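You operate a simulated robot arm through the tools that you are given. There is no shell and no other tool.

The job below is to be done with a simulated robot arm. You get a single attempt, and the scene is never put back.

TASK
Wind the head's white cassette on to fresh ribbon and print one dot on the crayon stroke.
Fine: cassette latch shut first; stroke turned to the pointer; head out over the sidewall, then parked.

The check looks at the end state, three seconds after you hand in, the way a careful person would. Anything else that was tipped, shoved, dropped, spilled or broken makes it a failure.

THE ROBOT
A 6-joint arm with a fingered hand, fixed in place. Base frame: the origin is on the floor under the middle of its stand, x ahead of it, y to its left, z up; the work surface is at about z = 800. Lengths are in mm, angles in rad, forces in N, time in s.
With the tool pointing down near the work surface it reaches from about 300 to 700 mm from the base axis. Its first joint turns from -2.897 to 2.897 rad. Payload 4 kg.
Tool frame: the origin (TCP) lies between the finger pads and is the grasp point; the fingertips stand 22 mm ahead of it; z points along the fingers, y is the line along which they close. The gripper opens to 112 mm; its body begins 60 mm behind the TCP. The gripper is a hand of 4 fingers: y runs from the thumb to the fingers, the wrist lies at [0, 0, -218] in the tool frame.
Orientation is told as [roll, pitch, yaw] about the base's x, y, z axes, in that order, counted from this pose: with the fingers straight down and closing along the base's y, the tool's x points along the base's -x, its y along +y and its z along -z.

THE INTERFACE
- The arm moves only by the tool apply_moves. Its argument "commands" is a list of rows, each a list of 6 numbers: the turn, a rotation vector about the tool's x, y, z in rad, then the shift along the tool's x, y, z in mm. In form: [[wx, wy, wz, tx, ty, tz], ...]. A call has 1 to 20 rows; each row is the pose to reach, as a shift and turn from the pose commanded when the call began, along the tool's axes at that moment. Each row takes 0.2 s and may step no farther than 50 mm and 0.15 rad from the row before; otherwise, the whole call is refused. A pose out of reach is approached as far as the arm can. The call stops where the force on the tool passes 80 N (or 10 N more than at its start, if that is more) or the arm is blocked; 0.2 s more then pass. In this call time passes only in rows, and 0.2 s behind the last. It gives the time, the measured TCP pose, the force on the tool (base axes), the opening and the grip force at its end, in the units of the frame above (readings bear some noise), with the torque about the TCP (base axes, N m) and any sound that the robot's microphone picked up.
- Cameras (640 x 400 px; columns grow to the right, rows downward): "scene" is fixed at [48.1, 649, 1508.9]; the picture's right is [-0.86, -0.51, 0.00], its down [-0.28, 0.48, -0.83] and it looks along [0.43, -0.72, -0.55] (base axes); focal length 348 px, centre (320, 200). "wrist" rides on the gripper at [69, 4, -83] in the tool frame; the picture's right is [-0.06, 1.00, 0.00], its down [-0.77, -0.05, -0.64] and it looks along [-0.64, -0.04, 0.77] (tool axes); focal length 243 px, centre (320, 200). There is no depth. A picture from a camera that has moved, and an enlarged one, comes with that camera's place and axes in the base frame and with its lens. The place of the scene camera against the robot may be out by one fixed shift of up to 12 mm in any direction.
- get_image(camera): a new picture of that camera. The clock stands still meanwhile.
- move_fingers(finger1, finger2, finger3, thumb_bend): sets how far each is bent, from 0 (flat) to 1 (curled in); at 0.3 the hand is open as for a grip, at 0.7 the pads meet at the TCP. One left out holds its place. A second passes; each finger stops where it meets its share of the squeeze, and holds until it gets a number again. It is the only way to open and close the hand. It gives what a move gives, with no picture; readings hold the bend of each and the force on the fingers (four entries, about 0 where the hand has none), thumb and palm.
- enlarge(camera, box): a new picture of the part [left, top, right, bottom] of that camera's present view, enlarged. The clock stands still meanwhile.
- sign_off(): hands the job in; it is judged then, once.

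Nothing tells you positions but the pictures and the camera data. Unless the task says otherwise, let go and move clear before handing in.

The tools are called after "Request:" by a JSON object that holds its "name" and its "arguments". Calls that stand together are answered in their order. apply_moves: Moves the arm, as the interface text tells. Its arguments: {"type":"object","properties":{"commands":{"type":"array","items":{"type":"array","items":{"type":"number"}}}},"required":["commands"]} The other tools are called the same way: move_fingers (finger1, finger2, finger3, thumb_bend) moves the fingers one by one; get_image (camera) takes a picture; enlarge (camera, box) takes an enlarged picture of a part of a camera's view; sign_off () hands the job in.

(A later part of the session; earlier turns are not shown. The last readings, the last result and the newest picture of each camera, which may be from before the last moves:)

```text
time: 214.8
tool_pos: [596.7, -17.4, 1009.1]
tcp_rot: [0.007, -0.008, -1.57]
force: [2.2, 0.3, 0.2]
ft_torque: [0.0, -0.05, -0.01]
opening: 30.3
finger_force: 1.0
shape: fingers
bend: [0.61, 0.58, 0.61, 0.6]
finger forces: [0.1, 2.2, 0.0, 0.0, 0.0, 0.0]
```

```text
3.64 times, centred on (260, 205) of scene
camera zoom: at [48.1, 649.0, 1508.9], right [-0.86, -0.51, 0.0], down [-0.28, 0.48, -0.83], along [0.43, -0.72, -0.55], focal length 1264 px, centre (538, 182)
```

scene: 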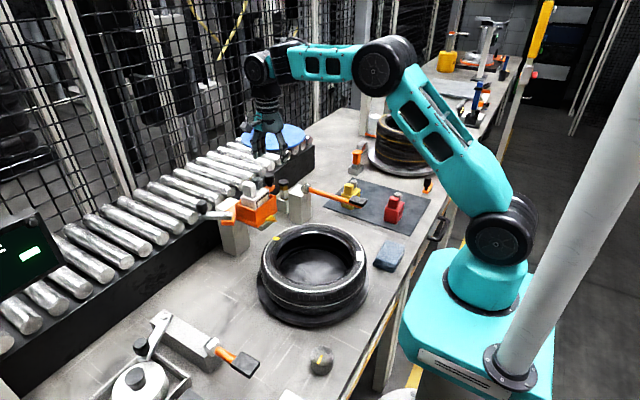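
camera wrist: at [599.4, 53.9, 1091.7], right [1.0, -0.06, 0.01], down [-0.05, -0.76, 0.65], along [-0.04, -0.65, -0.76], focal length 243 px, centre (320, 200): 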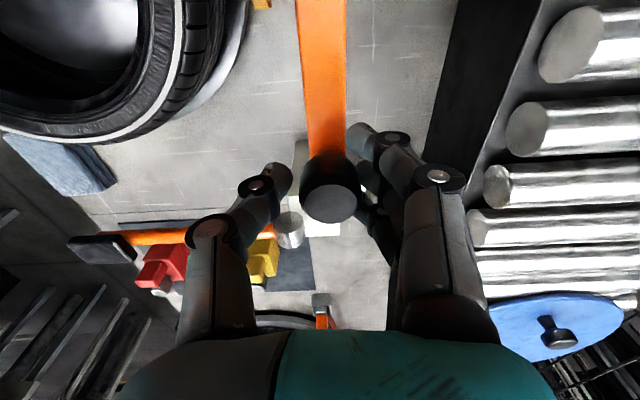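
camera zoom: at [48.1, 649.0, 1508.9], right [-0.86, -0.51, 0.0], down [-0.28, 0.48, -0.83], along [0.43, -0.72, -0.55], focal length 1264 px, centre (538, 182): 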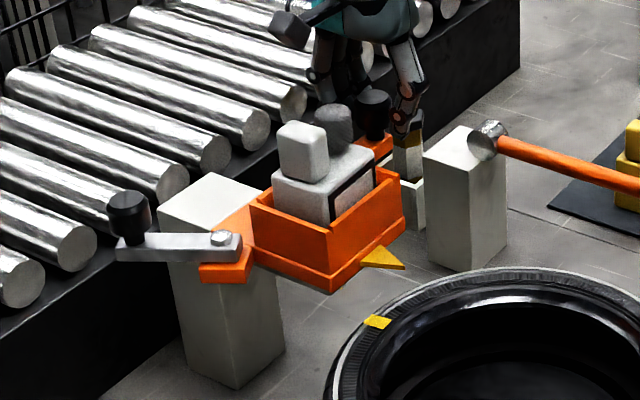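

Request:
{"name": "apply_moves", "arguments": {"commands": [[0, 0, 0, 0, -5, 0], [0, 0, 0, 0, -10, 0], [0, 0, 0, 0, -15, 0], [0, 0, 0, 0, -20, 0]]}}

Request:
{"name": "enlarge", "arguments": {"camera": "scene", "box": [200, 160, 360, 270]}}

Request:
{"name": "get_image", "arguments": {"camera": "wrist"}}

```text
time: 215.8
tool_pos: [576.2, -16.1, 1009.4]
tcp_rot: [0.008, -0.007, -1.572]
force: [2.3, -0.6, 1.0]
ft_torque: [-0.04, -0.07, 0.04]
opening: 30.2
finger_force: 0.6
shape: fingers
bend: [0.61, 0.58, 0.61, 0.6]
finger forces: [0.1, 2.4, 0.1, 0.1, 0.0, 0.0]
```

```text
3.64 times, centred on (280, 215) of scene
camera zoom: at [48.1, 649.0, 1508.9], right [-0.86, -0.51, 0.0], down [-0.28, 0.48, -0.83], along [0.43, -0.72, -0.55], focal length 1264 px, centre (466, 146)
```

zoom: 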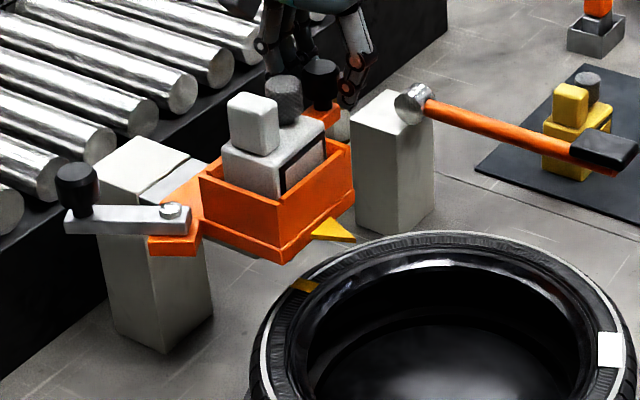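

```text
taken
camera wrist: at [579.4, 53.9, 1091.4], right [1.0, -0.06, 0.01], down [-0.05, -0.76, 0.65], along [-0.04, -0.65, -0.76], focal length 243 px, centre (320, 200)
```

wrist: 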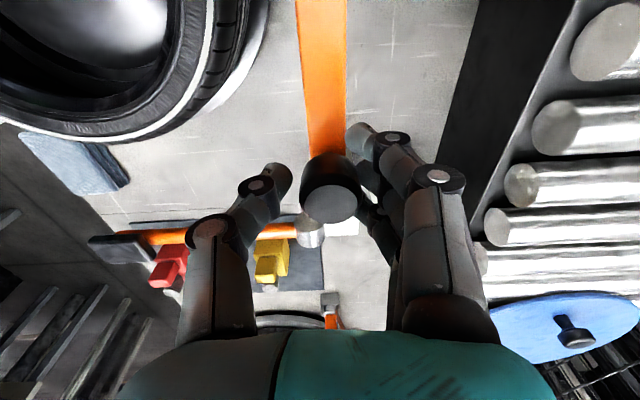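

Request:
{"name": "apply_moves", "arguments": {"commands": [[0, 0, 0, 0, -4, 0], [0, 0, 0, 0, -8, 0], [0, 0, 0, 0, -12, 0]]}}

Request:
{"name": "apply_moves", "arguments": {"commands": [[0, 0, 0, 0, -3, 0], [0, 0, 0, 0, -6, 0]]}}

Request:
{"name": "apply_moves", "arguments": {"commands": [[0, 0, 0, 0, -3, 0], [0, 0, 0, 0, -6, 0]]}}

Request:
{"name": "enlarge", "arguments": {"camera": "scene", "box": [200, 160, 360, 270]}}

```text
time: 216.6
tool_pos: [564.1, -16.9, 1009.9]
tcp_rot: [0.008, -0.007, -1.571]
force: [2.2, -0.5, 0.8]
ft_torque: [0.04, 0.02, -0.03]
opening: 30.3
finger_force: 1.2
shape: fingers
bend: [0.61, 0.59, 0.61, 0.6]
finger forces: [0.1, 1.5, 0.0, 0.0, 0.1, 0.0]
```

```text
time: 217.2
tool_pos: [557.9, -17.0, 1010.1]
tcp_rot: [0.009, -0.007, -1.572]
force: [5.2, 1.1, 1.0]
ft_torque: [0.03, -0.14, 0.05]
opening: 30.3
finger_force: 2.5
shape: fingers
bend: [0.61, 0.56, 0.6, 0.6]
finger forces: [0.1, 4.5, 0.7, 0.0, 0.1, 0.0]
```

```text
time: 217.8
tool_pos: [553.6, -16.5, 1009.8]
tcp_rot: [0.005, -0.007, -1.57]
force: [2.4, 0.7, 1.5]
ft_torque: [0.05, -0.06, 0.04]
opening: 30.4
finger_force: 1.3
shape: fingers
bend: [0.61, 0.58, 0.61, 0.6]
finger forces: [0.0, 2.4, 0.0, 0.1, 0.0, 0.0]
```

```text
3.64 times, centred on (280, 215) of scene
camera zoom: at [48.1, 649.0, 1508.9], right [-0.86, -0.51, 0.0], down [-0.28, 0.48, -0.83], along [0.43, -0.72, -0.55], focal length 1264 px, centre (466, 146)
```

zoom: 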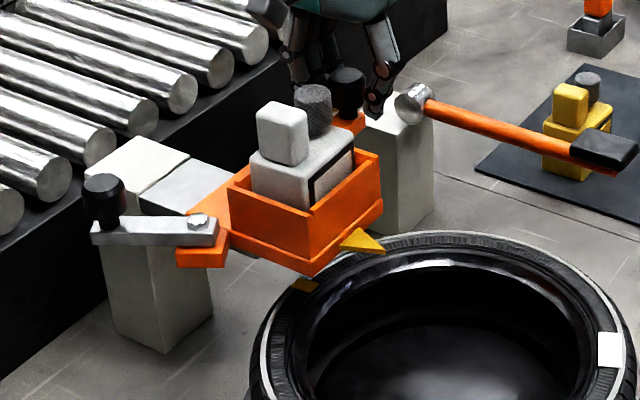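

Request:
{"name": "move_fingers", "arguments": {"finger1": 0.45, "finger2": 0.45, "finger3": 0.45, "thumb_bend": 0.45}}

Request:
{"name": "apply_moves", "arguments": {"commands": [[0, 0, 0, 0, 0, -25], [0, 0, 0, 0, 0, -50], [0, 0, 0, 0, 0, -80], [0, 0, -0.13, -5, -25, -100], [0, 0, -0.26, -10, -55, -100], [0, 0, -0.39, -10, -85, -100], [0, 0, -0.52, -10, -115, -100], [0, 0, -0.65, -5, -145, -100], [0, 0, -0.78, 20, -165, -100], [0, 0, -0.78, 55, -175, -95], [0, 0, -0.78, 95, -175, -85], [0, 0, -0.78, 135, -175, -70]]}}

Request:
{"name": "get_image", "arguments": {"camera": "wrist"}}

```text
time: 218.8
tool_pos: [552.3, -17.5, 1010.2]
tcp_rot: [0.007, -0.007, -1.572]
force: [0.5, -0.4, -0.9]
ft_torque: [0.0, -0.05, 0.01]
opening: 70.8
finger_force: 0.0
shape: fingers
bend: [0.45, 0.45, 0.45, 0.45]
finger forces: [0.1, 0.0, 0.1, 0.0, 0.1, 0.0]
```

```text
time: 221.4
tool_pos: [372.8, 116.5, 1076.5]
tcp_rot: [0.0, -0.01, -0.793]
force: [0.2, 0.0, 0.6]
ft_torque: [-0.01, 0.0, -0.03]
opening: 70.9
finger_force: 0.0
shape: fingers
bend: [0.45, 0.45, 0.45, 0.45]
finger forces: [0.1, 0.0, 0.0, 0.0, 0.0, 0.0]
```

```text
taken
camera wrist: at [327.5, 170.5, 1159.3], right [0.75, 0.66, 0.0], down [0.5, -0.57, 0.65], along [0.43, -0.49, -0.76], focal length 243 px, centre (320, 200)
```

wrist: 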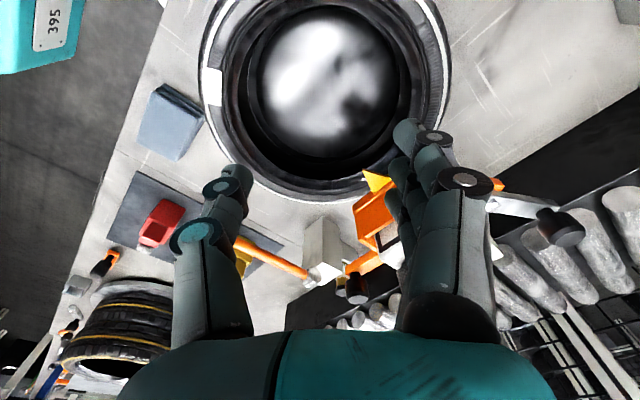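

Request:
{"name": "apply_moves", "arguments": {"commands": [[0, -0.03, 0, 17, 17, 5], [0, -0.1, 0, 34, 34, 15], [0, -0.2, 0, 51, 51, 30], [0, -0.3, 0, 68, 68, 48], [0, -0.42, 0, 85, 85, 66], [0, -0.54, 0, 102, 102, 85], [0, -0.65, 0, 119, 120, 105], [0, -0.75, 0, 136, 137, 126]]}}

Request:
{"name": "get_image", "arguments": {"camera": "wrist"}}

Request:
{"name": "enlarge", "arguments": {"camera": "wrist", "box": [230, 130, 410, 250]}}

```text
time: 223.2
tool_pos: [379.5, 310.8, 947.9]
tcp_rot: [0.003, -0.761, -0.795]
force: [1.1, 0.5, -0.4]
ft_torque: [0.03, -0.03, -0.03]
opening: 70.8
finger_force: 0.1
shape: fingers
bend: [0.45, 0.45, 0.45, 0.45]
finger forces: [0.0, 0.0, 0.0, 0.0, 0.0, 0.0]
```

```text
taken
camera wrist: at [306.9, 390.3, 960.2], right [0.74, 0.67, 0.05], down [0.04, -0.11, 0.99], along [0.67, -0.74, -0.11], focal length 243 px, centre (320, 200)
```

wrist: 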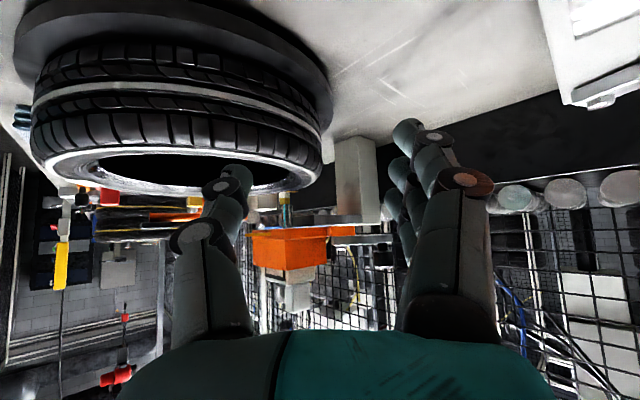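

```text
3.33 times, centred on (320, 190) of wrist
camera zoom: at [306.9, 390.3, 960.2], right [0.74, 0.67, 0.05], down [0.04, -0.11, 0.99], along [0.67, -0.74, -0.11], focal length 809 px, centre (320, 233)
```

zoom: 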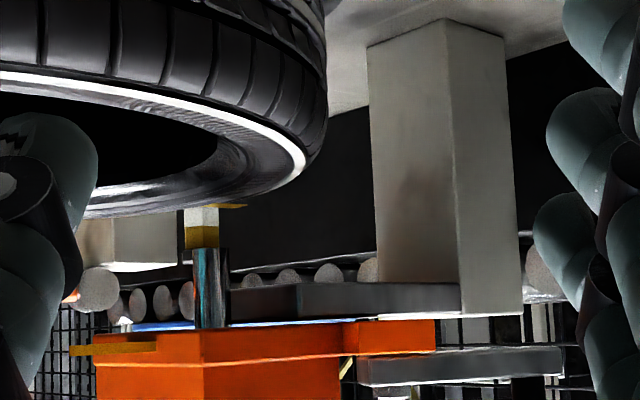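

I can see the chrome print nib under the head at about x≈506, while the stroke spans roughly x 508–526. The head is out about 10 mm too far, so I'll go back to the handle and push it back that much.

Request:
{"name": "apply_moves", "arguments": {"commands": [[0, 0.095, 0, -23, -17, 0], [0, 0.19, 0, -47, -34, 0], [0, 0.285, 0, -70, -52, -1], [0, 0.38, 0, -93, -69, -2], [0, 0.475, 0, -117, -86, -3], [0, 0.57, 0, -140, -104, -3], [0, 0.665, 0, -163, -121, -4], [0, 0.761, 0, -186, -138, -5]]}}

```text
time: 225.0
tool_pos: [374.7, 119.6, 1081.5]
tcp_rot: [0.0, 0.002, -0.788]
force: [-0.2, -0.3, -0.1]
ft_torque: [0.01, -0.03, 0.01]
opening: 71.1
finger_force: 0.0
shape: fingers
bend: [0.45, 0.45, 0.45, 0.45]
finger forces: [0.0, 0.0, 0.1, 0.0, 0.0, 0.0]
```

Request:
{"name": "apply_moves", "arguments": {"commands": [[0, 0, 0.07, -24, -13, -20], [0, 0, 0.14, -48, -27, -30], [0, 0, 0.21, -72, -40, -30], [0, 0, 0.28, -97, -54, -30], [0, 0, 0.35, -121, -67, -30], [0, 0, 0.4, -145, -81, -30]]}}

Request:
{"name": "apply_moves", "arguments": {"commands": [[0, 0, 0.08, -6, 27, 2], [0, 0, 0.16, -12, 54, 6], [0, 0, 0.24, -18, 81, 12], [0, 0, 0.32, -24, 108, 18], [0, 0, 0.385, -29, 135, 26]]}}

Request:
{"name": "get_image", "arguments": {"camera": "wrist"}}

```text
time: 226.4
tool_pos: [419.9, -40.6, 1110.5]
tcp_rot: [0.0, 0.002, -1.193]
force: [-0.3, -0.4, -1.0]
ft_torque: [0.0, -0.02, 0.0]
opening: 71.0
finger_force: 0.1
shape: fingers
bend: [0.45, 0.45, 0.45, 0.45]
finger forces: [0.0, 0.1, 0.1, 0.0, 0.0, 0.0]
```

```text
time: 227.6
tool_pos: [555.1, -17.6, 1085.5]
tcp_rot: [-0.001, 0.002, -1.577]
force: [0.4, -0.9, 0.9]
ft_torque: [0.0, 0.03, 0.01]
opening: 70.9
finger_force: 0.0
shape: fingers
bend: [0.45, 0.45, 0.45, 0.45]
finger forces: [0.1, 0.0, 0.0, 0.0, 0.1, 0.0]
```

```text
taken
camera wrist: at [559.7, 51.7, 1168.0], right [1.0, -0.07, 0.0], down [-0.05, -0.77, 0.64], along [-0.05, -0.64, -0.77], focal length 243 px, centre (320, 200)
```

wrist: 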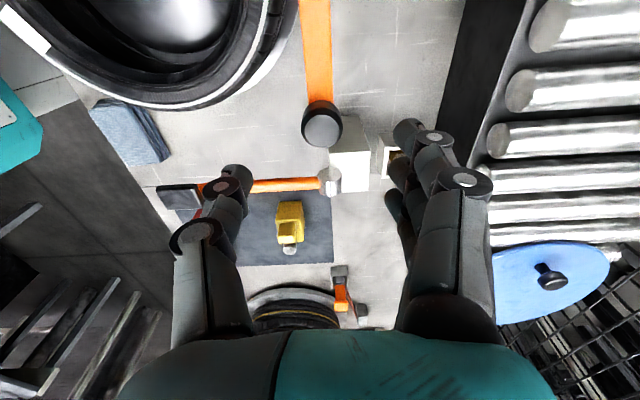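

Request:
{"name": "apply_moves", "arguments": {"commands": [[0, 0, 0, 0, 0, 26], [0, 0, 0, 0, 0, 52], [0, 0, 0, 0, 0, 76]]}}

Request:
{"name": "move_fingers", "arguments": {"finger1": 0.61, "finger2": 0.61, "finger3": 0.61, "thumb_bend": 0.61}}

Request:
{"name": "apply_moves", "arguments": {"commands": [[0, 0, 0, 0, 3, 0], [0, 0, 0, 0, 6, 0], [0, 0, 0, 0, 9, 0], [0, 0, 0, 0, 11, 0]]}}

Request:
{"name": "get_image", "arguments": {"camera": "wrist"}}

```text
time: 228.4
tool_pos: [554.1, -16.3, 1009.4]
tcp_rot: [0.0, 0.003, -1.576]
force: [0.1, 0.2, -0.1]
ft_torque: [-0.04, 0.01, 0.02]
opening: 70.9
finger_force: 0.1
shape: fingers
bend: [0.45, 0.45, 0.45, 0.45]
finger forces: [0.0, 0.0, 0.1, 0.0, 0.0, 0.1]
```

```text
time: 229.4
tool_pos: [553.7, -16.8, 1010.5]
tcp_rot: [0.0, 0.002, -1.577]
force: [1.2, 0.6, -0.7]
ft_torque: [0.02, 0.02, 0.0]
opening: 29.4
finger_force: 1.5
shape: fingers
bend: [0.61, 0.59, 0.61, 0.61]
finger forces: [0.1, 1.1, 0.0, 0.0, 0.0, 0.0]
```

```text
time: 230.4
tool_pos: [565.5, -15.5, 1010.6]
tcp_rot: [0.0, 0.002, -1.575]
force: [1.4, 0.5, -0.3]
ft_torque: [0.02, -0.02, 0.03]
opening: 29.3
finger_force: 1.0
shape: fingers
bend: [0.61, 0.59, 0.61, 0.61]
finger forces: [0.1, 1.5, 0.1, 0.1, 0.1, 0.0]
```

```text
taken
camera wrist: at [569.5, 53.4, 1092.3], right [1.0, -0.07, 0.0], down [-0.05, -0.77, 0.64], along [-0.04, -0.64, -0.77], focal length 243 px, centre (320, 200)
```

wrist: 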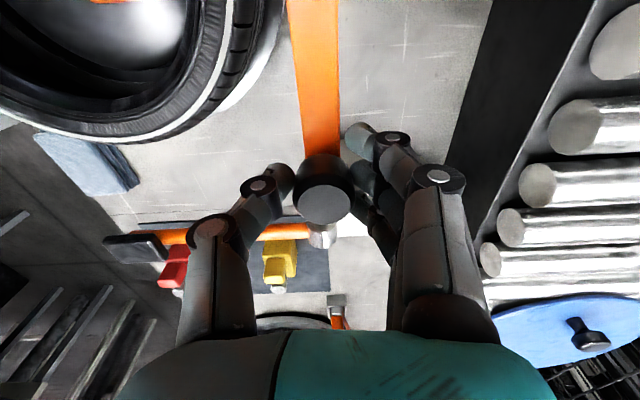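

The head is now out about 54 mm, putting the nib over the middle of the stroke. I'll release, and move across to the orange press lever's black pad.

Request:
{"name": "move_fingers", "arguments": {"finger1": 0.45, "finger2": 0.45, "finger3": 0.45, "thumb_bend": 0.45}}

Request:
{"name": "apply_moves", "arguments": {"commands": [[0, 0, 0, 0, 0, -25], [0, 0, 0, 0, 0, -50], [0, 0, 0, 0, 0, -80], [0, 0, -0.1, -5, -25, -90], [0, 0, -0.2, -15, -55, -90], [0, 0, -0.3, -25, -85, -90], [0, 0, -0.4, -35, -115, -90], [0, 0, -0.5, -45, -145, -90], [0, 0, -0.6, -50, -170, -90]]}}

Request:
{"name": "get_image", "arguments": {"camera": "wrist"}}

Request:
{"name": "enlarge", "arguments": {"camera": "scene", "box": [210, 165, 370, 275]}}

```text
time: 231.4
tool_pos: [565.0, -16.5, 1009.5]
tcp_rot: [-0.001, 0.001, -1.575]
force: [0.9, -0.2, 0.5]
ft_torque: [0.0, 0.03, 0.02]
opening: 70.7
finger_force: 0.0
shape: fingers
bend: [0.45, 0.45, 0.45, 0.45]
finger forces: [0.1, 0.0, 0.0, 0.1, 0.0, 0.0]
```

```text
time: 233.4
tool_pos: [393.8, -66.5, 1099.5]
tcp_rot: [0.001, 0.001, -0.975]
force: [1.1, 0.0, -0.3]
ft_torque: [-0.01, -0.01, -0.03]
opening: 71.0
finger_force: 0.1
shape: fingers
bend: [0.45, 0.45, 0.45, 0.45]
finger forces: [0.0, 0.0, 0.0, 0.0, 0.0, 0.0]
```

```text
taken
camera wrist: at [357.9, -5.5, 1182.0], right [0.86, 0.51, 0.0], down [0.39, -0.66, 0.64], along [0.33, -0.55, -0.77], focal length 243 px, centre (320, 200)
```

wrist: 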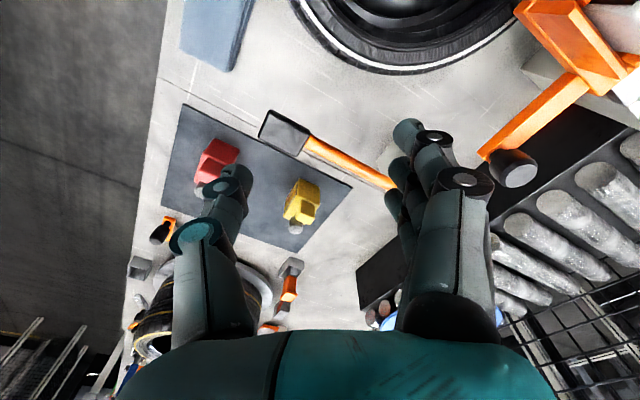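

```text
3.64 times, centred on (290, 220) of scene
camera zoom: at [48.1, 649.0, 1508.9], right [-0.86, -0.51, 0.0], down [-0.28, 0.48, -0.83], along [0.43, -0.72, -0.55], focal length 1264 px, centre (429, 127)
```

zoom: 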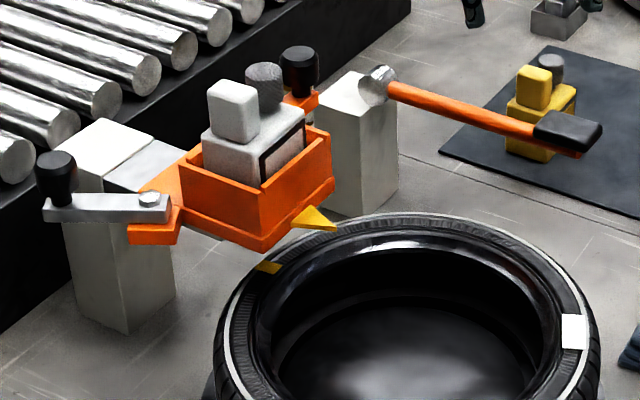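

Request:
{"name": "move_fingers", "arguments": {"finger1": 0.68, "finger2": 0.68, "finger3": 0.68, "thumb_bend": 0.68}}

Request:
{"name": "apply_moves", "arguments": {"commands": [[0, 0, 0, -8, -9, 22], [0, 0, 0, -15, -18, 45], [0, 0, 0, -23, -28, 68], [0, 0, 0, -30, -37, 90]]}}

Request:
{"name": "get_image", "arguments": {"camera": "wrist"}}

Request:
{"name": "enlarge", "arguments": {"camera": "scene", "box": [270, 140, 430, 260]}}

```text
time: 234.4
tool_pos: [394.2, -65.0, 1098.0]
tcp_rot: [0.0, 0.002, -0.975]
force: [0.0, -1.0, 0.3]
ft_torque: [0.01, -0.01, 0.01]
opening: 13.3
finger_force: 0.0
shape: fingers
bend: [0.68, 0.68, 0.68, 0.68]
finger forces: [0.0, 0.0, 0.0, 0.1, 0.1, 0.0]
```

```text
time: 235.4
tool_pos: [380.1, -110.2, 1008.6]
tcp_rot: [0.001, 0.002, -0.975]
force: [-1.3, 0.3, 0.6]
ft_torque: [0.0, -0.02, 0.0]
opening: 13.2
finger_force: 0.1
shape: fingers
bend: [0.68, 0.68, 0.68, 0.68]
finger forces: [0.1, 0.0, 0.0, 0.1, 0.0, 0.0]
```

```text
taken
camera wrist: at [344.9, -49.9, 1091.0], right [0.86, 0.51, 0.0], down [0.39, -0.66, 0.64], along [0.32, -0.55, -0.77], focal length 243 px, centre (320, 200)
```

wrist: 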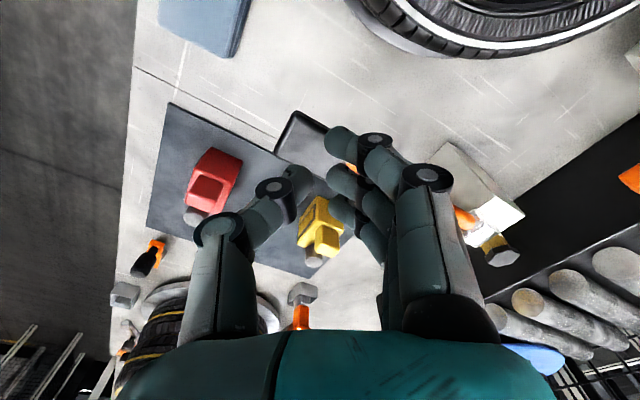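

```text
3.33 times, centred on (350, 200) of scene
camera zoom: at [48.1, 649.0, 1508.9], right [-0.86, -0.51, 0.0], down [-0.28, 0.48, -0.83], along [0.43, -0.72, -0.55], focal length 1158 px, centre (220, 200)
```

zoom: 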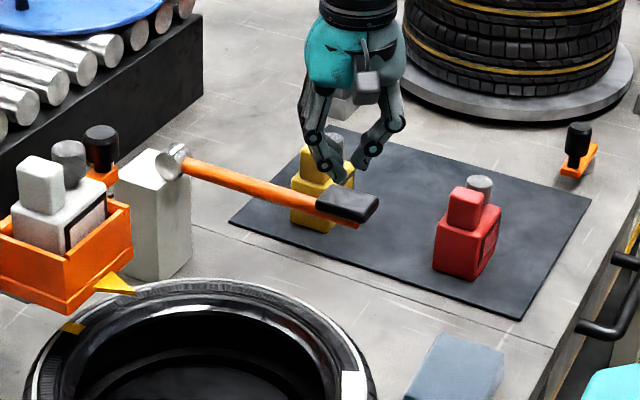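

Request:
{"name": "apply_moves", "arguments": {"commands": [[0, 0, 0, 0.5, -5, 8], [0, 0, 0, 1, -10, 16], [0, 0, 0, 1, -10, 22]]}}

Request:
{"name": "apply_moves", "arguments": {"commands": [[0, 0, 0, 0, 0, 4], [0, 0, 0, 0, 0, 8], [0, 0, 0, 0, 0, 12]]}}

Request:
{"name": "enlarge", "arguments": {"camera": "scene", "box": [270, 140, 430, 260]}}

```text
time: 236.2
tool_pos: [371.1, -116.1, 987.6]
tcp_rot: [-0.002, 0.003, -0.976]
force: [-0.3, 0.4, 0.7]
ft_torque: [0.02, -0.03, -0.02]
opening: 13.3
finger_force: 0.0
shape: fingers
bend: [0.68, 0.68, 0.68, 0.68]
finger forces: [0.0, 0.1, 0.1, 0.0, 0.0, 0.1]
```

```text
time: 237.0
tool_pos: [371.2, -115.5, 974.2]
tcp_rot: [-0.001, 0.002, -0.975]
force: [0.7, 0.4, 0.2]
ft_torque: [-0.01, -0.01, -0.01]
opening: 13.3
finger_force: 0.1
shape: fingers
bend: [0.68, 0.68, 0.68, 0.68]
finger forces: [0.0, 0.1, 0.1, 0.1, 0.1, 0.0]
```

```text
3.33 times, centred on (350, 200) of scene
camera zoom: at [48.1, 649.0, 1508.9], right [-0.86, -0.51, 0.0], down [-0.28, 0.48, -0.83], along [0.43, -0.72, -0.55], focal length 1158 px, centre (220, 200)
```

zoom: 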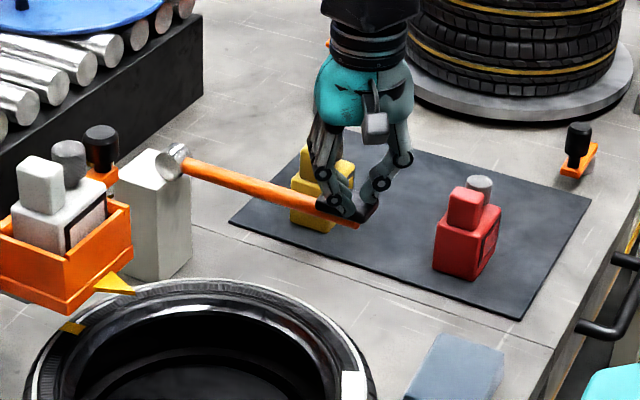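

Request:
{"name": "apply_moves", "arguments": {"commands": [[0, 0, 0, 0, 0, 3], [0, 0, 0, 0, 0, 6], [0, 0, 0, 0, 0, 9]]}}

Request:
{"name": "get_image", "arguments": {"camera": "wrist"}}

Request:
{"name": "enlarge", "arguments": {"camera": "scene", "box": [310, 160, 390, 220]}}

```text
time: 237.8
tool_pos: [372.8, -115.5, 966.4]
tcp_rot: [0.002, 0.002, -0.974]
force: [-0.8, 1.0, 1.9]
ft_torque: [-0.01, -0.02, 0.01]
opening: 13.5
finger_force: 1.4
shape: fingers
bend: [0.68, 0.68, 0.69, 0.68]
finger forces: [0.0, 0.4, 1.8, 0.0, 0.0, 0.0]
```

```text
taken
camera wrist: at [337.4, -54.5, 1048.9], right [0.86, 0.51, 0.0], down [0.39, -0.66, 0.64], along [0.33, -0.55, -0.77], focal length 243 px, centre (320, 200)
```

wrist: 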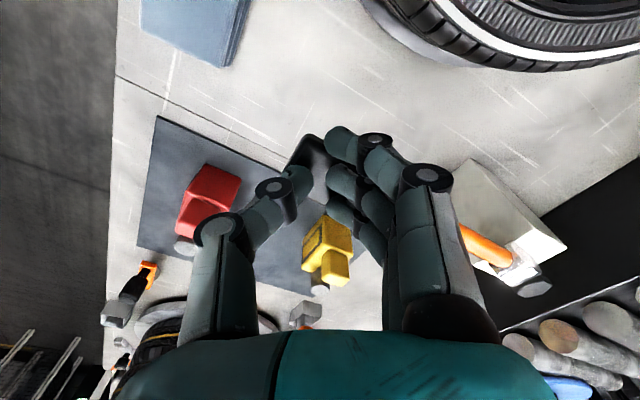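

```text
6.67 times, centred on (350, 190) of scene
camera zoom: at [48.1, 649.0, 1508.9], right [-0.86, -0.51, 0.0], down [-0.28, 0.48, -0.83], along [0.43, -0.72, -0.55], focal length 2316 px, centre (120, 267)
```

zoom: 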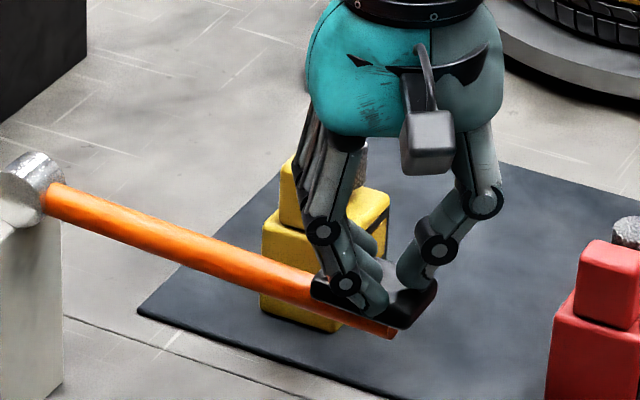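

Fingertips are resting on the lever pad with a light 2 N. I'll press down in small steps, watching force, sound and the head.

Request:
{"name": "apply_moves", "arguments": {"commands": [[0, 0, 0, 0, 0, 4], [0, 0, 0, 0, 0, 8]]}}

Request:
{"name": "enlarge", "arguments": {"camera": "scene", "box": [210, 165, 370, 275]}}

```text
time: 238.4
tool_pos: [372.6, -114.5, 957.8]
tcp_rot: [-0.001, 0.001, -0.977]
force: [1.0, 1.1, 1.8]
ft_torque: [-0.03, -0.06, 0.01]
opening: 13.6
finger_force: 1.3
shape: fingers
bend: [0.68, 0.68, 0.69, 0.68]
finger forces: [0.0, 0.0, 2.6, 0.0, 0.0, 0.1]
```

```text
3.64 times, centred on (290, 220) of scene
camera zoom: at [48.1, 649.0, 1508.9], right [-0.86, -0.51, 0.0], down [-0.28, 0.48, -0.83], along [0.43, -0.72, -0.55], focal length 1264 px, centre (429, 127)
```

zoom: 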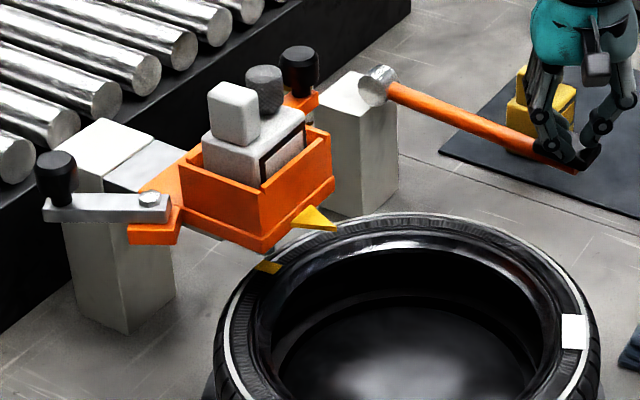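

Request:
{"name": "apply_moves", "arguments": {"commands": [[0, 0, 0, 0, 0, 5], [0, 0, 0, 0, 0, 10]]}}

Request:
{"name": "apply_moves", "arguments": {"commands": [[0, 0, 0, 0, 0, 5], [0, 0, 0, 0, 0, 10]]}}

Request:
{"name": "enlarge", "arguments": {"camera": "scene", "box": [210, 165, 370, 275]}}

```text
time: 239.0
tool_pos: [372.8, -116.2, 947.5]
tcp_rot: [0.003, 0.001, -0.975]
force: [0.1, 0.5, 3.1]
ft_torque: [-0.03, -0.05, 0.03]
opening: 13.2
finger_force: 1.7
shape: fingers
bend: [0.68, 0.68, 0.69, 0.68]
finger forces: [0.1, 0.1, 3.5, 0.1, 0.0, 0.0]
```

```text
time: 239.6
tool_pos: [373.1, -115.0, 937.4]
tcp_rot: [0.001, 0.0, -0.975]
force: [0.5, 0.5, 3.9]
ft_torque: [-0.03, -0.07, 0.01]
opening: 13.7
finger_force: 2.2
shape: fingers
bend: [0.68, 0.68, 0.7, 0.68]
finger forces: [0.0, 0.0, 4.0, 0.0, 0.0, 0.0]
```

```text
3.64 times, centred on (290, 220) of scene
camera zoom: at [48.1, 649.0, 1508.9], right [-0.86, -0.51, 0.0], down [-0.28, 0.48, -0.83], along [0.43, -0.72, -0.55], focal length 1264 px, centre (429, 127)
```

zoom: 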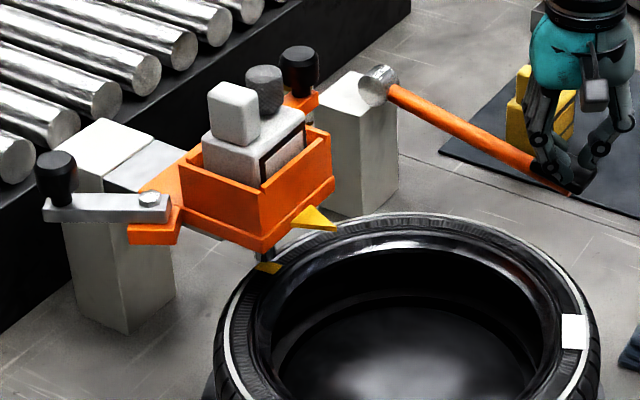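

The lever drives the nib: I can see it coming down right above the yellow stroke. Let me zoom in to check its position before the final press.

Request:
{"name": "enlarge", "arguments": {"camera": "scene", "box": [260, 210, 310, 250]}}

```text
10.00 times, centred on (285, 230) of scene
camera zoom: at [48.1, 649.0, 1508.9], right [-0.86, -0.51, 0.0], down [-0.28, 0.48, -0.83], along [0.43, -0.72, -0.55], focal length 3474 px, centre (670, -100)
```

zoom: 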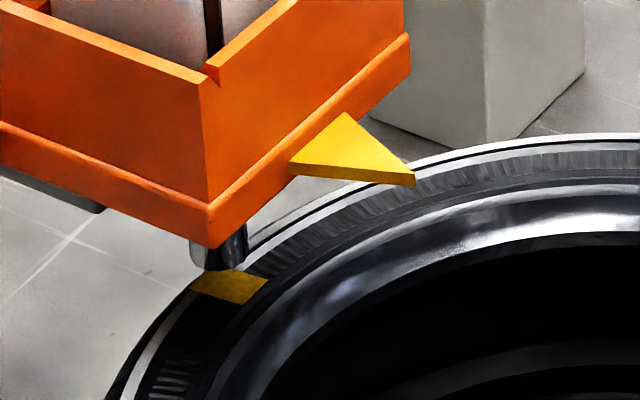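

Request:
{"name": "apply_moves", "arguments": {"commands": [[0, 0, 0, 0, 0, 5], [0, 0, 0, 0, 0, 10]]}}

Request:
{"name": "enlarge", "arguments": {"camera": "scene", "box": [260, 210, 310, 250]}}

```text
time: 240.2
tool_pos: [372.2, -116.5, 926.6]
tcp_rot: [0.0, 0.002, -0.975]
force: [0.6, 0.3, 5.9]
ft_torque: [-0.07, -0.1, 0.03]
opening: 13.3
finger_force: 2.5
shape: fingers
bend: [0.68, 0.68, 0.7, 0.68]
finger forces: [0.1, 0.0, 4.5, 0.0, 0.0, 0.1]
```

```text
10.00 times, centred on (285, 230) of scene
camera zoom: at [48.1, 649.0, 1508.9], right [-0.86, -0.51, 0.0], down [-0.28, 0.48, -0.83], along [0.43, -0.72, -0.55], focal length 3474 px, centre (670, -100)
```

zoom: 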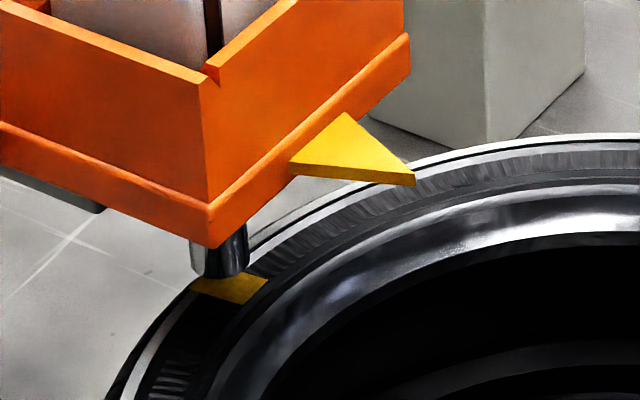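

Request:
{"name": "apply_moves", "arguments": {"commands": [[0, 0, 0, 0, 0, 5], [0, 0, 0, 0, 0, 10]]}}

Request:
{"name": "apply_moves", "arguments": {"commands": [[0, 0, 0, 0, 0, 5], [0, 0, 0, 0, 0, 10]]}}

Request:
{"name": "enlarge", "arguments": {"camera": "scene", "box": [260, 210, 310, 250]}}

Request:
{"name": "enlarge", "arguments": {"camera": "scene", "box": [310, 160, 390, 220]}}

```text
time: 240.8
tool_pos: [372.5, -115.5, 918.5]
tcp_rot: [-0.001, 0.002, -0.977]
force: [-0.3, 0.5, 5.4]
ft_torque: [-0.06, -0.1, -0.02]
opening: 13.4
finger_force: 2.8
shape: fingers
bend: [0.68, 0.68, 0.71, 0.68]
finger forces: [0.0, 0.0, 5.2, 0.0, 0.1, 0.0]
```

```text
time: 241.4
tool_pos: [371.9, -115.8, 908.5]
tcp_rot: [0.001, 0.002, -0.976]
force: [-0.3, 0.4, 5.7]
ft_torque: [-0.1, -0.12, -0.01]
opening: 13.5
finger_force: 2.8
shape: fingers
bend: [0.68, 0.68, 0.71, 0.68]
finger forces: [0.0, 0.1, 5.4, 0.0, 0.0, 0.0]
```

```text
10.00 times, centred on (285, 230) of scene
camera zoom: at [48.1, 649.0, 1508.9], right [-0.86, -0.51, 0.0], down [-0.28, 0.48, -0.83], along [0.43, -0.72, -0.55], focal length 3474 px, centre (670, -100)
```

zoom: 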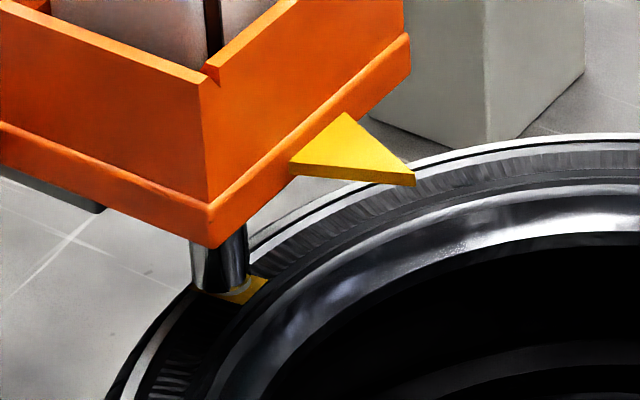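

```text
6.67 times, centred on (350, 190) of scene
camera zoom: at [48.1, 649.0, 1508.9], right [-0.86, -0.51, 0.0], down [-0.28, 0.48, -0.83], along [0.43, -0.72, -0.55], focal length 2316 px, centre (120, 267)
```

zoom: 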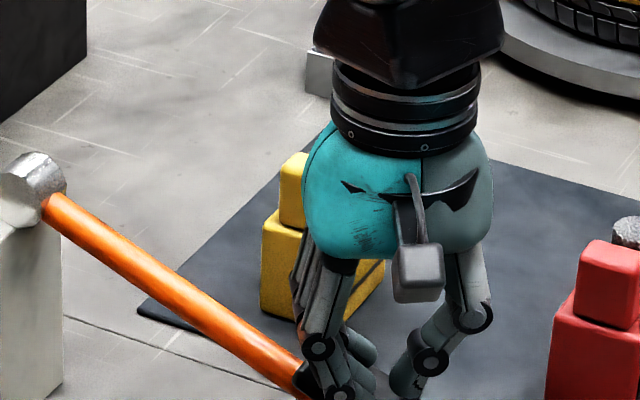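

Request:
{"name": "apply_moves", "arguments": {"commands": [[0, 0, 0, 0, 0, 4], [0, 0, 0, 0, 0, 8]]}}

Request:
{"name": "enlarge", "arguments": {"camera": "scene", "box": [260, 210, 310, 250]}}

```text
time: 242.0
tool_pos: [371.8, -114.3, 899.9]
tcp_rot: [0.0, 0.001, -0.976]
force: [0.2, 0.6, 6.0]
ft_torque: [-0.12, -0.11, -0.02]
opening: 13.1
finger_force: 3.1
shape: fingers
bend: [0.68, 0.68, 0.71, 0.68]
finger forces: [0.0, 0.0, 5.9, 0.1, 0.0, 0.0]
```

```text
10.00 times, centred on (285, 230) of scene
camera zoom: at [48.1, 649.0, 1508.9], right [-0.86, -0.51, 0.0], down [-0.28, 0.48, -0.83], along [0.43, -0.72, -0.55], focal length 3474 px, centre (670, -100)
```

zoom: 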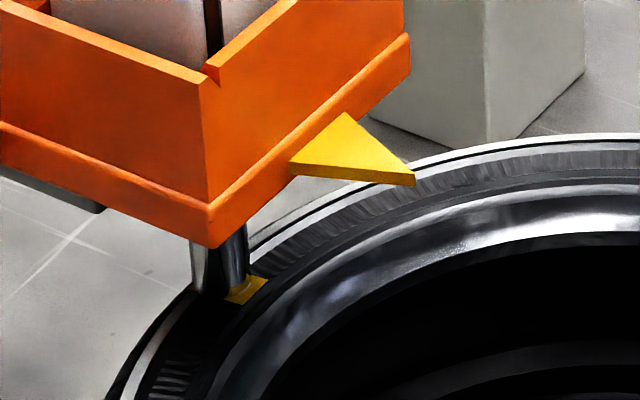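

Request:
{"name": "apply_moves", "arguments": {"commands": [[0, 0, 0, 0, 0, 4], [0, 0, 0, 0, 0, 8]]}}

Request:
{"name": "enlarge", "arguments": {"camera": "scene", "box": [260, 210, 310, 250]}}

```text
time: 242.6
tool_pos: [372.4, -116.3, 891.6]
tcp_rot: [-0.001, 0.001, -0.978]
force: [-0.8, -0.9, 6.5]
ft_torque: [-0.13, -0.09, -0.01]
opening: 13.4
finger_force: 2.9
shape: fingers
bend: [0.68, 0.68, 0.72, 0.68]
finger forces: [0.0, 0.4, 5.8, 0.0, 0.1, 0.0]
```

```text
10.00 times, centred on (285, 230) of scene
camera zoom: at [48.1, 649.0, 1508.9], right [-0.86, -0.51, 0.0], down [-0.28, 0.48, -0.83], along [0.43, -0.72, -0.55], focal length 3474 px, centre (670, -100)
```

zoom: 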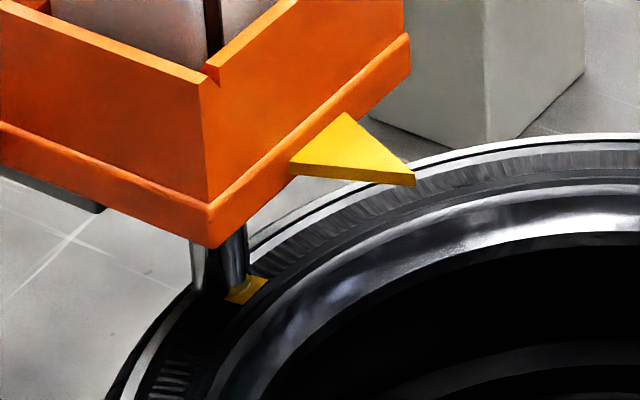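

Request:
{"name": "apply_moves", "arguments": {"commands": [[0, 0, 0, 0, 0, 4], [0, 0, 0, 0, 0, 8]]}}

Request:
{"name": "apply_moves", "arguments": {"commands": [[0, 0, 0, 0, 0, 4], [0, 0, 0, 0, 0, 8]]}}

Request:
{"name": "enlarge", "arguments": {"camera": "scene", "box": [260, 160, 400, 260]}}

```text
time: 243.2
tool_pos: [372.0, -115.6, 884.9]
tcp_rot: [0.002, 0.001, -0.976]
force: [-3.3, 4.0, 18.5]
ft_torque: [-0.16, -0.23, 0.03]
opening: 13.3
finger_force: 8.1
shape: fingers
bend: [0.68, 0.71, 0.74, 0.68]
finger forces: [0.1, 5.7, 11.9, 0.1, 0.0, 0.1]
```

```text
time: 243.8
tool_pos: [372.3, -115.8, 877.1]
tcp_rot: [0.004, 0.0, -0.977]
force: [-4.0, 7.1, 38.9]
ft_torque: [-0.16, -0.62, 0.12]
opening: 13.7
finger_force: 19.2
shape: fingers
bend: [0.68, 0.76, 0.79, 0.68]
finger forces: [0.0, 14.4, 23.4, 0.1, 0.0, 0.1]
```

```text
4.00 times, centred on (330, 210) of scene
camera zoom: at [48.1, 649.0, 1508.9], right [-0.86, -0.51, 0.0], down [-0.28, 0.48, -0.83], along [0.43, -0.72, -0.55], focal length 1390 px, centre (280, 160)
```

zoom: 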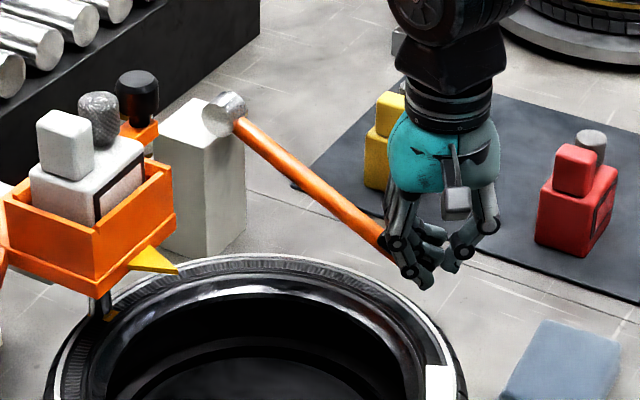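

The lever has reached its bottom stop (force rose to 39 N with the nib on the stroke). I'll raise smoothly so the lever comes back up, and check for the dot.

Request:
{"name": "apply_moves", "arguments": {"commands": [[0, 0, 0, 0, 0, -12], [0, 0, 0, 0, 0, -25], [0, 0, 0, 0, 0, -40], [0, 0, 0, 0, 0, -55], [0, 0, 0, 0, 0, -70], [0, 0, 0, 0, 0, -85], [0, 0, 0, 0, 0, -100], [0, 0, 0, 0, 0, -115], [0, 0, 0, 0, 0, -135]]}}

Request:
{"name": "enlarge", "arguments": {"camera": "scene", "box": [260, 210, 310, 250]}}

Request:
{"name": "enlarge", "arguments": {"camera": "scene", "box": [260, 160, 400, 260]}}

```text
time: 245.8
tool_pos: [372.6, -114.9, 1011.5]
tcp_rot: [-0.001, 0.001, -0.975]
force: [-0.1, 0.1, 0.3]
ft_torque: [0.01, -0.02, 0.02]
opening: 13.0
finger_force: 0.1
shape: fingers
bend: [0.68, 0.68, 0.68, 0.68]
finger forces: [0.0, 0.1, 0.1, 0.1, 0.1, 0.1]
```

```text
10.00 times, centred on (285, 230) of scene
camera zoom: at [48.1, 649.0, 1508.9], right [-0.86, -0.51, 0.0], down [-0.28, 0.48, -0.83], along [0.43, -0.72, -0.55], focal length 3474 px, centre (670, -100)
```

zoom: 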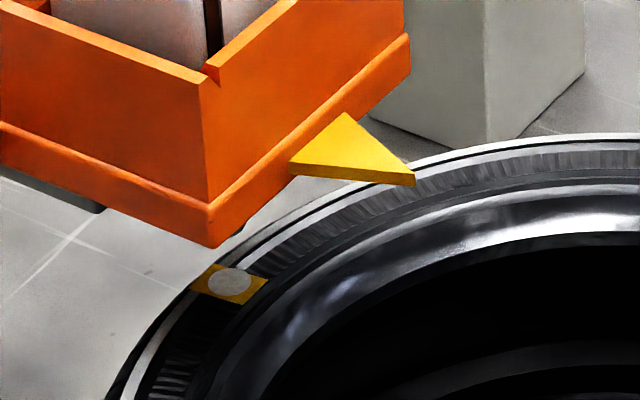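

```text
4.00 times, centred on (330, 210) of scene
camera zoom: at [48.1, 649.0, 1508.9], right [-0.86, -0.51, 0.0], down [-0.28, 0.48, -0.83], along [0.43, -0.72, -0.55], focal length 1390 px, centre (280, 160)
```

zoom: 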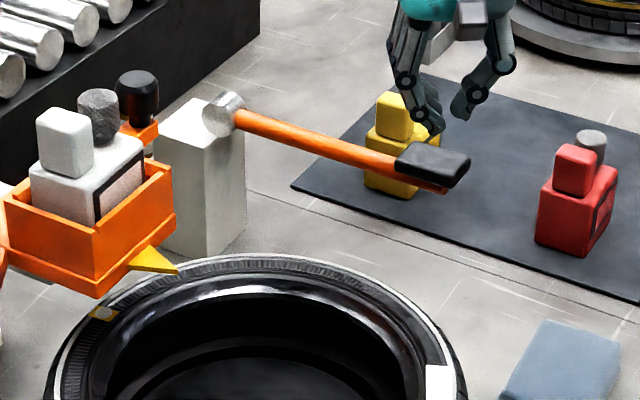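

A clean white dot is printed in the middle of the yellow stroke, and the lever sprang back up. Now I'll return to the handle and park the head.

Request:
{"name": "apply_moves", "arguments": {"commands": [[0, 0, 0, 0, 0, -35], [0, 0, 0, 4, 20, -65], [0, 0, 0, 9, 50, -90], [0, 0, 0.1, 13, 78, -94], [0, 0, 0.2, 4, 106, -94], [0, 0, 0.3, -4, 134, -94], [0, 0, 0.4, -12, 161, -90], [0, 0, 0.5, -20, 188, -82], [0, 0, 0.6, -26.8, 214, -75]]}}

Request:
{"name": "move_fingers", "arguments": {"finger1": 0.45, "finger2": 0.45, "finger3": 0.45, "thumb_bend": 0.45}}

Request:
{"name": "get_image", "arguments": {"camera": "wrist"}}

```text
time: 247.8
tool_pos: [565.2, -19.3, 1085.8]
tcp_rot: [-0.002, 0.001, -1.578]
force: [-0.7, -0.6, -0.1]
ft_torque: [-0.02, -0.02, 0.0]
opening: 13.0
finger_force: 0.1
shape: fingers
bend: [0.68, 0.68, 0.68, 0.68]
finger forces: [0.1, 0.0, 0.0, 0.1, 0.0, 0.1]
```

```text
time: 248.8
tool_pos: [565.6, -16.7, 1085.5]
tcp_rot: [0.0, 0.002, -1.576]
force: [-1.1, -0.7, 0.3]
ft_torque: [0.05, 0.01, 0.0]
opening: 70.9
finger_force: 0.0
shape: fingers
bend: [0.45, 0.45, 0.45, 0.45]
finger forces: [0.0, 0.0, 0.0, 0.0, 0.0, 0.0]
```

```text
taken
camera wrist: at [569.2, 52.0, 1167.8], right [1.0, -0.07, 0.0], down [-0.05, -0.77, 0.64], along [-0.04, -0.64, -0.77], focal length 243 px, centre (320, 200)
```

wrist: 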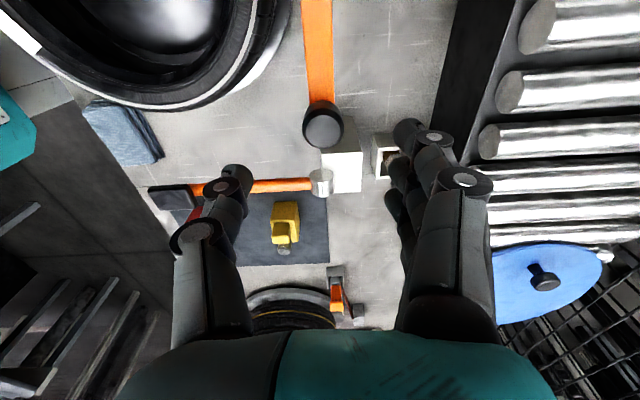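

Knob is right below the hand. I'll lower, cage it, and push the head back to its park stop.

Request:
{"name": "apply_moves", "arguments": {"commands": [[0, 0, 0, 0, 0, 26], [0, 0, 0, 0, 0, 52], [0, 0, 0, 0, 0, 76]]}}

Request:
{"name": "move_fingers", "arguments": {"finger1": 0.6, "finger2": 0.6, "finger3": 0.6, "thumb_bend": 0.61}}

Request:
{"name": "apply_moves", "arguments": {"commands": [[0, 0, 0, 0, 5, 0], [0, 0, 0, 0, 10, 0], [0, 0, 0, 0, 15, 0], [0, 0, 0, 0, 20, 0], [0, 0, 0, 0, 25, 0], [0, 0, 0, 0, 30, 0], [0, 0, 0, 0, 35, 0], [0, 0, 0, 0, 40, 0], [0, 0, 0, 0, 44, 0], [0, 0, 0, 0, 48, 0]]}}

Request:
{"name": "enlarge", "arguments": {"camera": "scene", "box": [180, 150, 340, 270]}}

```text
time: 249.6
tool_pos: [564.8, -19.4, 1009.1]
tcp_rot: [-0.002, 0.001, -1.575]
force: [0.0, 1.0, -0.3]
ft_torque: [-0.01, -0.06, 0.02]
opening: 70.8
finger_force: 0.1
shape: fingers
bend: [0.45, 0.45, 0.45, 0.45]
finger forces: [0.1, 0.1, 0.0, 0.0, 0.1, 0.1]
```

```text
time: 250.6
tool_pos: [565.1, -18.0, 1009.2]
tcp_rot: [0.001, 0.002, -1.576]
force: [-0.1, 0.0, -0.3]
ft_torque: [0.01, -0.02, 0.01]
opening: 30.4
finger_force: 0.2
shape: fingers
bend: [0.6, 0.58, 0.6, 0.61]
finger forces: [0.0, 0.8, 0.0, 0.0, 0.2, 0.0]
```

```text
time: 252.8
tool_pos: [611.8, -18.5, 1010.8]
tcp_rot: [0.001, 0.001, -1.577]
force: [-2.6, 1.2, -0.4]
ft_torque: [0.05, 0.01, -0.02]
opening: 33.4
finger_force: 1.3
shape: fingers
bend: [0.6, 0.6, 0.6, 0.6]
finger forces: [0.1, 0.0, 0.0, 0.1, 2.3, 0.0]
```

```text
3.33 times, centred on (260, 210) of scene
camera zoom: at [48.1, 649.0, 1508.9], right [-0.86, -0.51, 0.0], down [-0.28, 0.48, -0.83], along [0.43, -0.72, -0.55], focal length 1158 px, centre (520, 167)
```

zoom: 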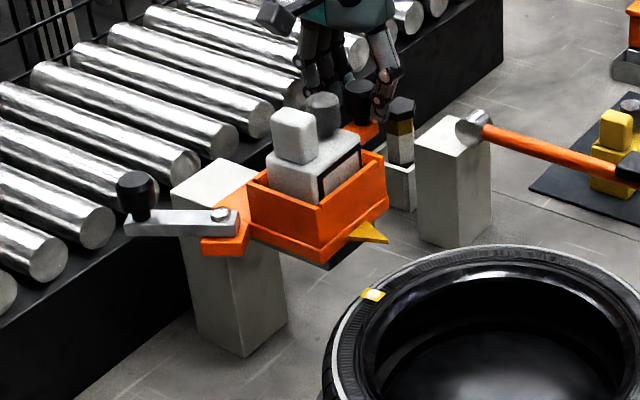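

Request:
{"name": "apply_moves", "arguments": {"commands": [[0, 0, 0, 0, 3, 0], [0, 0, 0, 0, 6, 0], [0, 0, 0, 0, 9, 0]]}}

Request:
{"name": "apply_moves", "arguments": {"commands": [[0, 0, 0, 0, 2, 0], [0, 0, 0, 0, 4, 0]]}}

Request:
{"name": "enlarge", "arguments": {"camera": "scene", "box": [180, 150, 340, 270]}}

```text
time: 253.6
tool_pos: [620.5, -18.7, 1010.0]
tcp_rot: [-0.001, 0.001, -1.576]
force: [-1.4, 0.4, 0.0]
ft_torque: [-0.02, 0.04, 0.02]
opening: 31.7
finger_force: 1.3
shape: fingers
bend: [0.6, 0.6, 0.6, 0.6]
finger forces: [0.0, 0.1, 0.0, 0.0, 1.8, 0.1]
```

```text
time: 254.2
tool_pos: [625.4, -18.1, 1011.0]
tcp_rot: [0.0, 0.002, -1.575]
force: [-5.2, 0.2, 1.2]
ft_torque: [0.0, 0.11, -0.05]
opening: 34.9
finger_force: 2.5
shape: fingers
bend: [0.6, 0.6, 0.6, 0.59]
finger forces: [0.0, 0.1, 0.0, 0.1, 4.9, 0.1]
```

```text
3.33 times, centred on (260, 210) of scene
camera zoom: at [48.1, 649.0, 1508.9], right [-0.86, -0.51, 0.0], down [-0.28, 0.48, -0.83], along [0.43, -0.72, -0.55], focal length 1158 px, centre (520, 167)
```

zoom: 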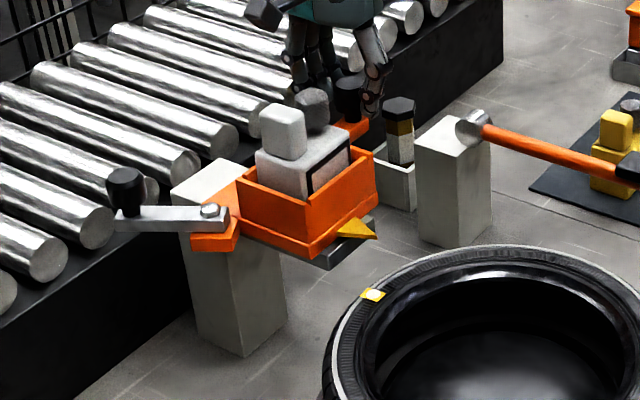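

Request:
{"name": "apply_moves", "arguments": {"commands": [[0, 0, 0, 0, 2, 0], [0, 0, 0, 0, 4, 0], [0, 0, 0, 0, 5, 0]]}}

Request:
{"name": "enlarge", "arguments": {"camera": "scene", "box": [195, 170, 295, 260]}}

```text
time: 255.0
tool_pos: [630.5, -18.1, 1010.7]
tcp_rot: [-0.001, 0.001, -1.575]
force: [-8.1, 1.5, 3.8]
ft_torque: [0.02, 0.24, -0.06]
opening: 39.4
finger_force: 4.3
shape: fingers
bend: [0.6, 0.6, 0.6, 0.58]
finger forces: [0.0, 0.1, 0.0, 0.0, 8.8, 0.0]
```

```text
4.44 times, centred on (245, 215) of scene
camera zoom: at [48.1, 649.0, 1508.9], right [-0.86, -0.51, 0.0], down [-0.28, 0.48, -0.83], along [0.43, -0.72, -0.55], focal length 1544 px, centre (653, 133)
```

zoom: 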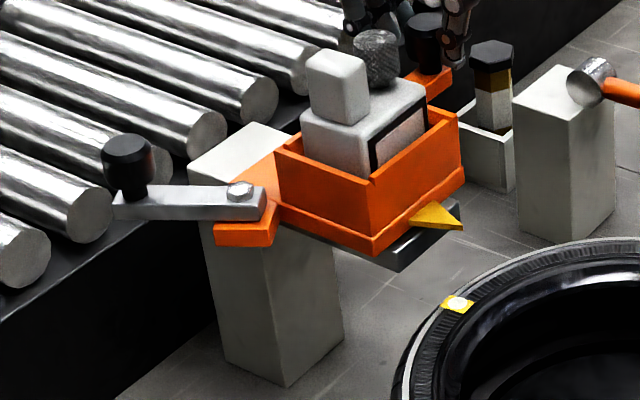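

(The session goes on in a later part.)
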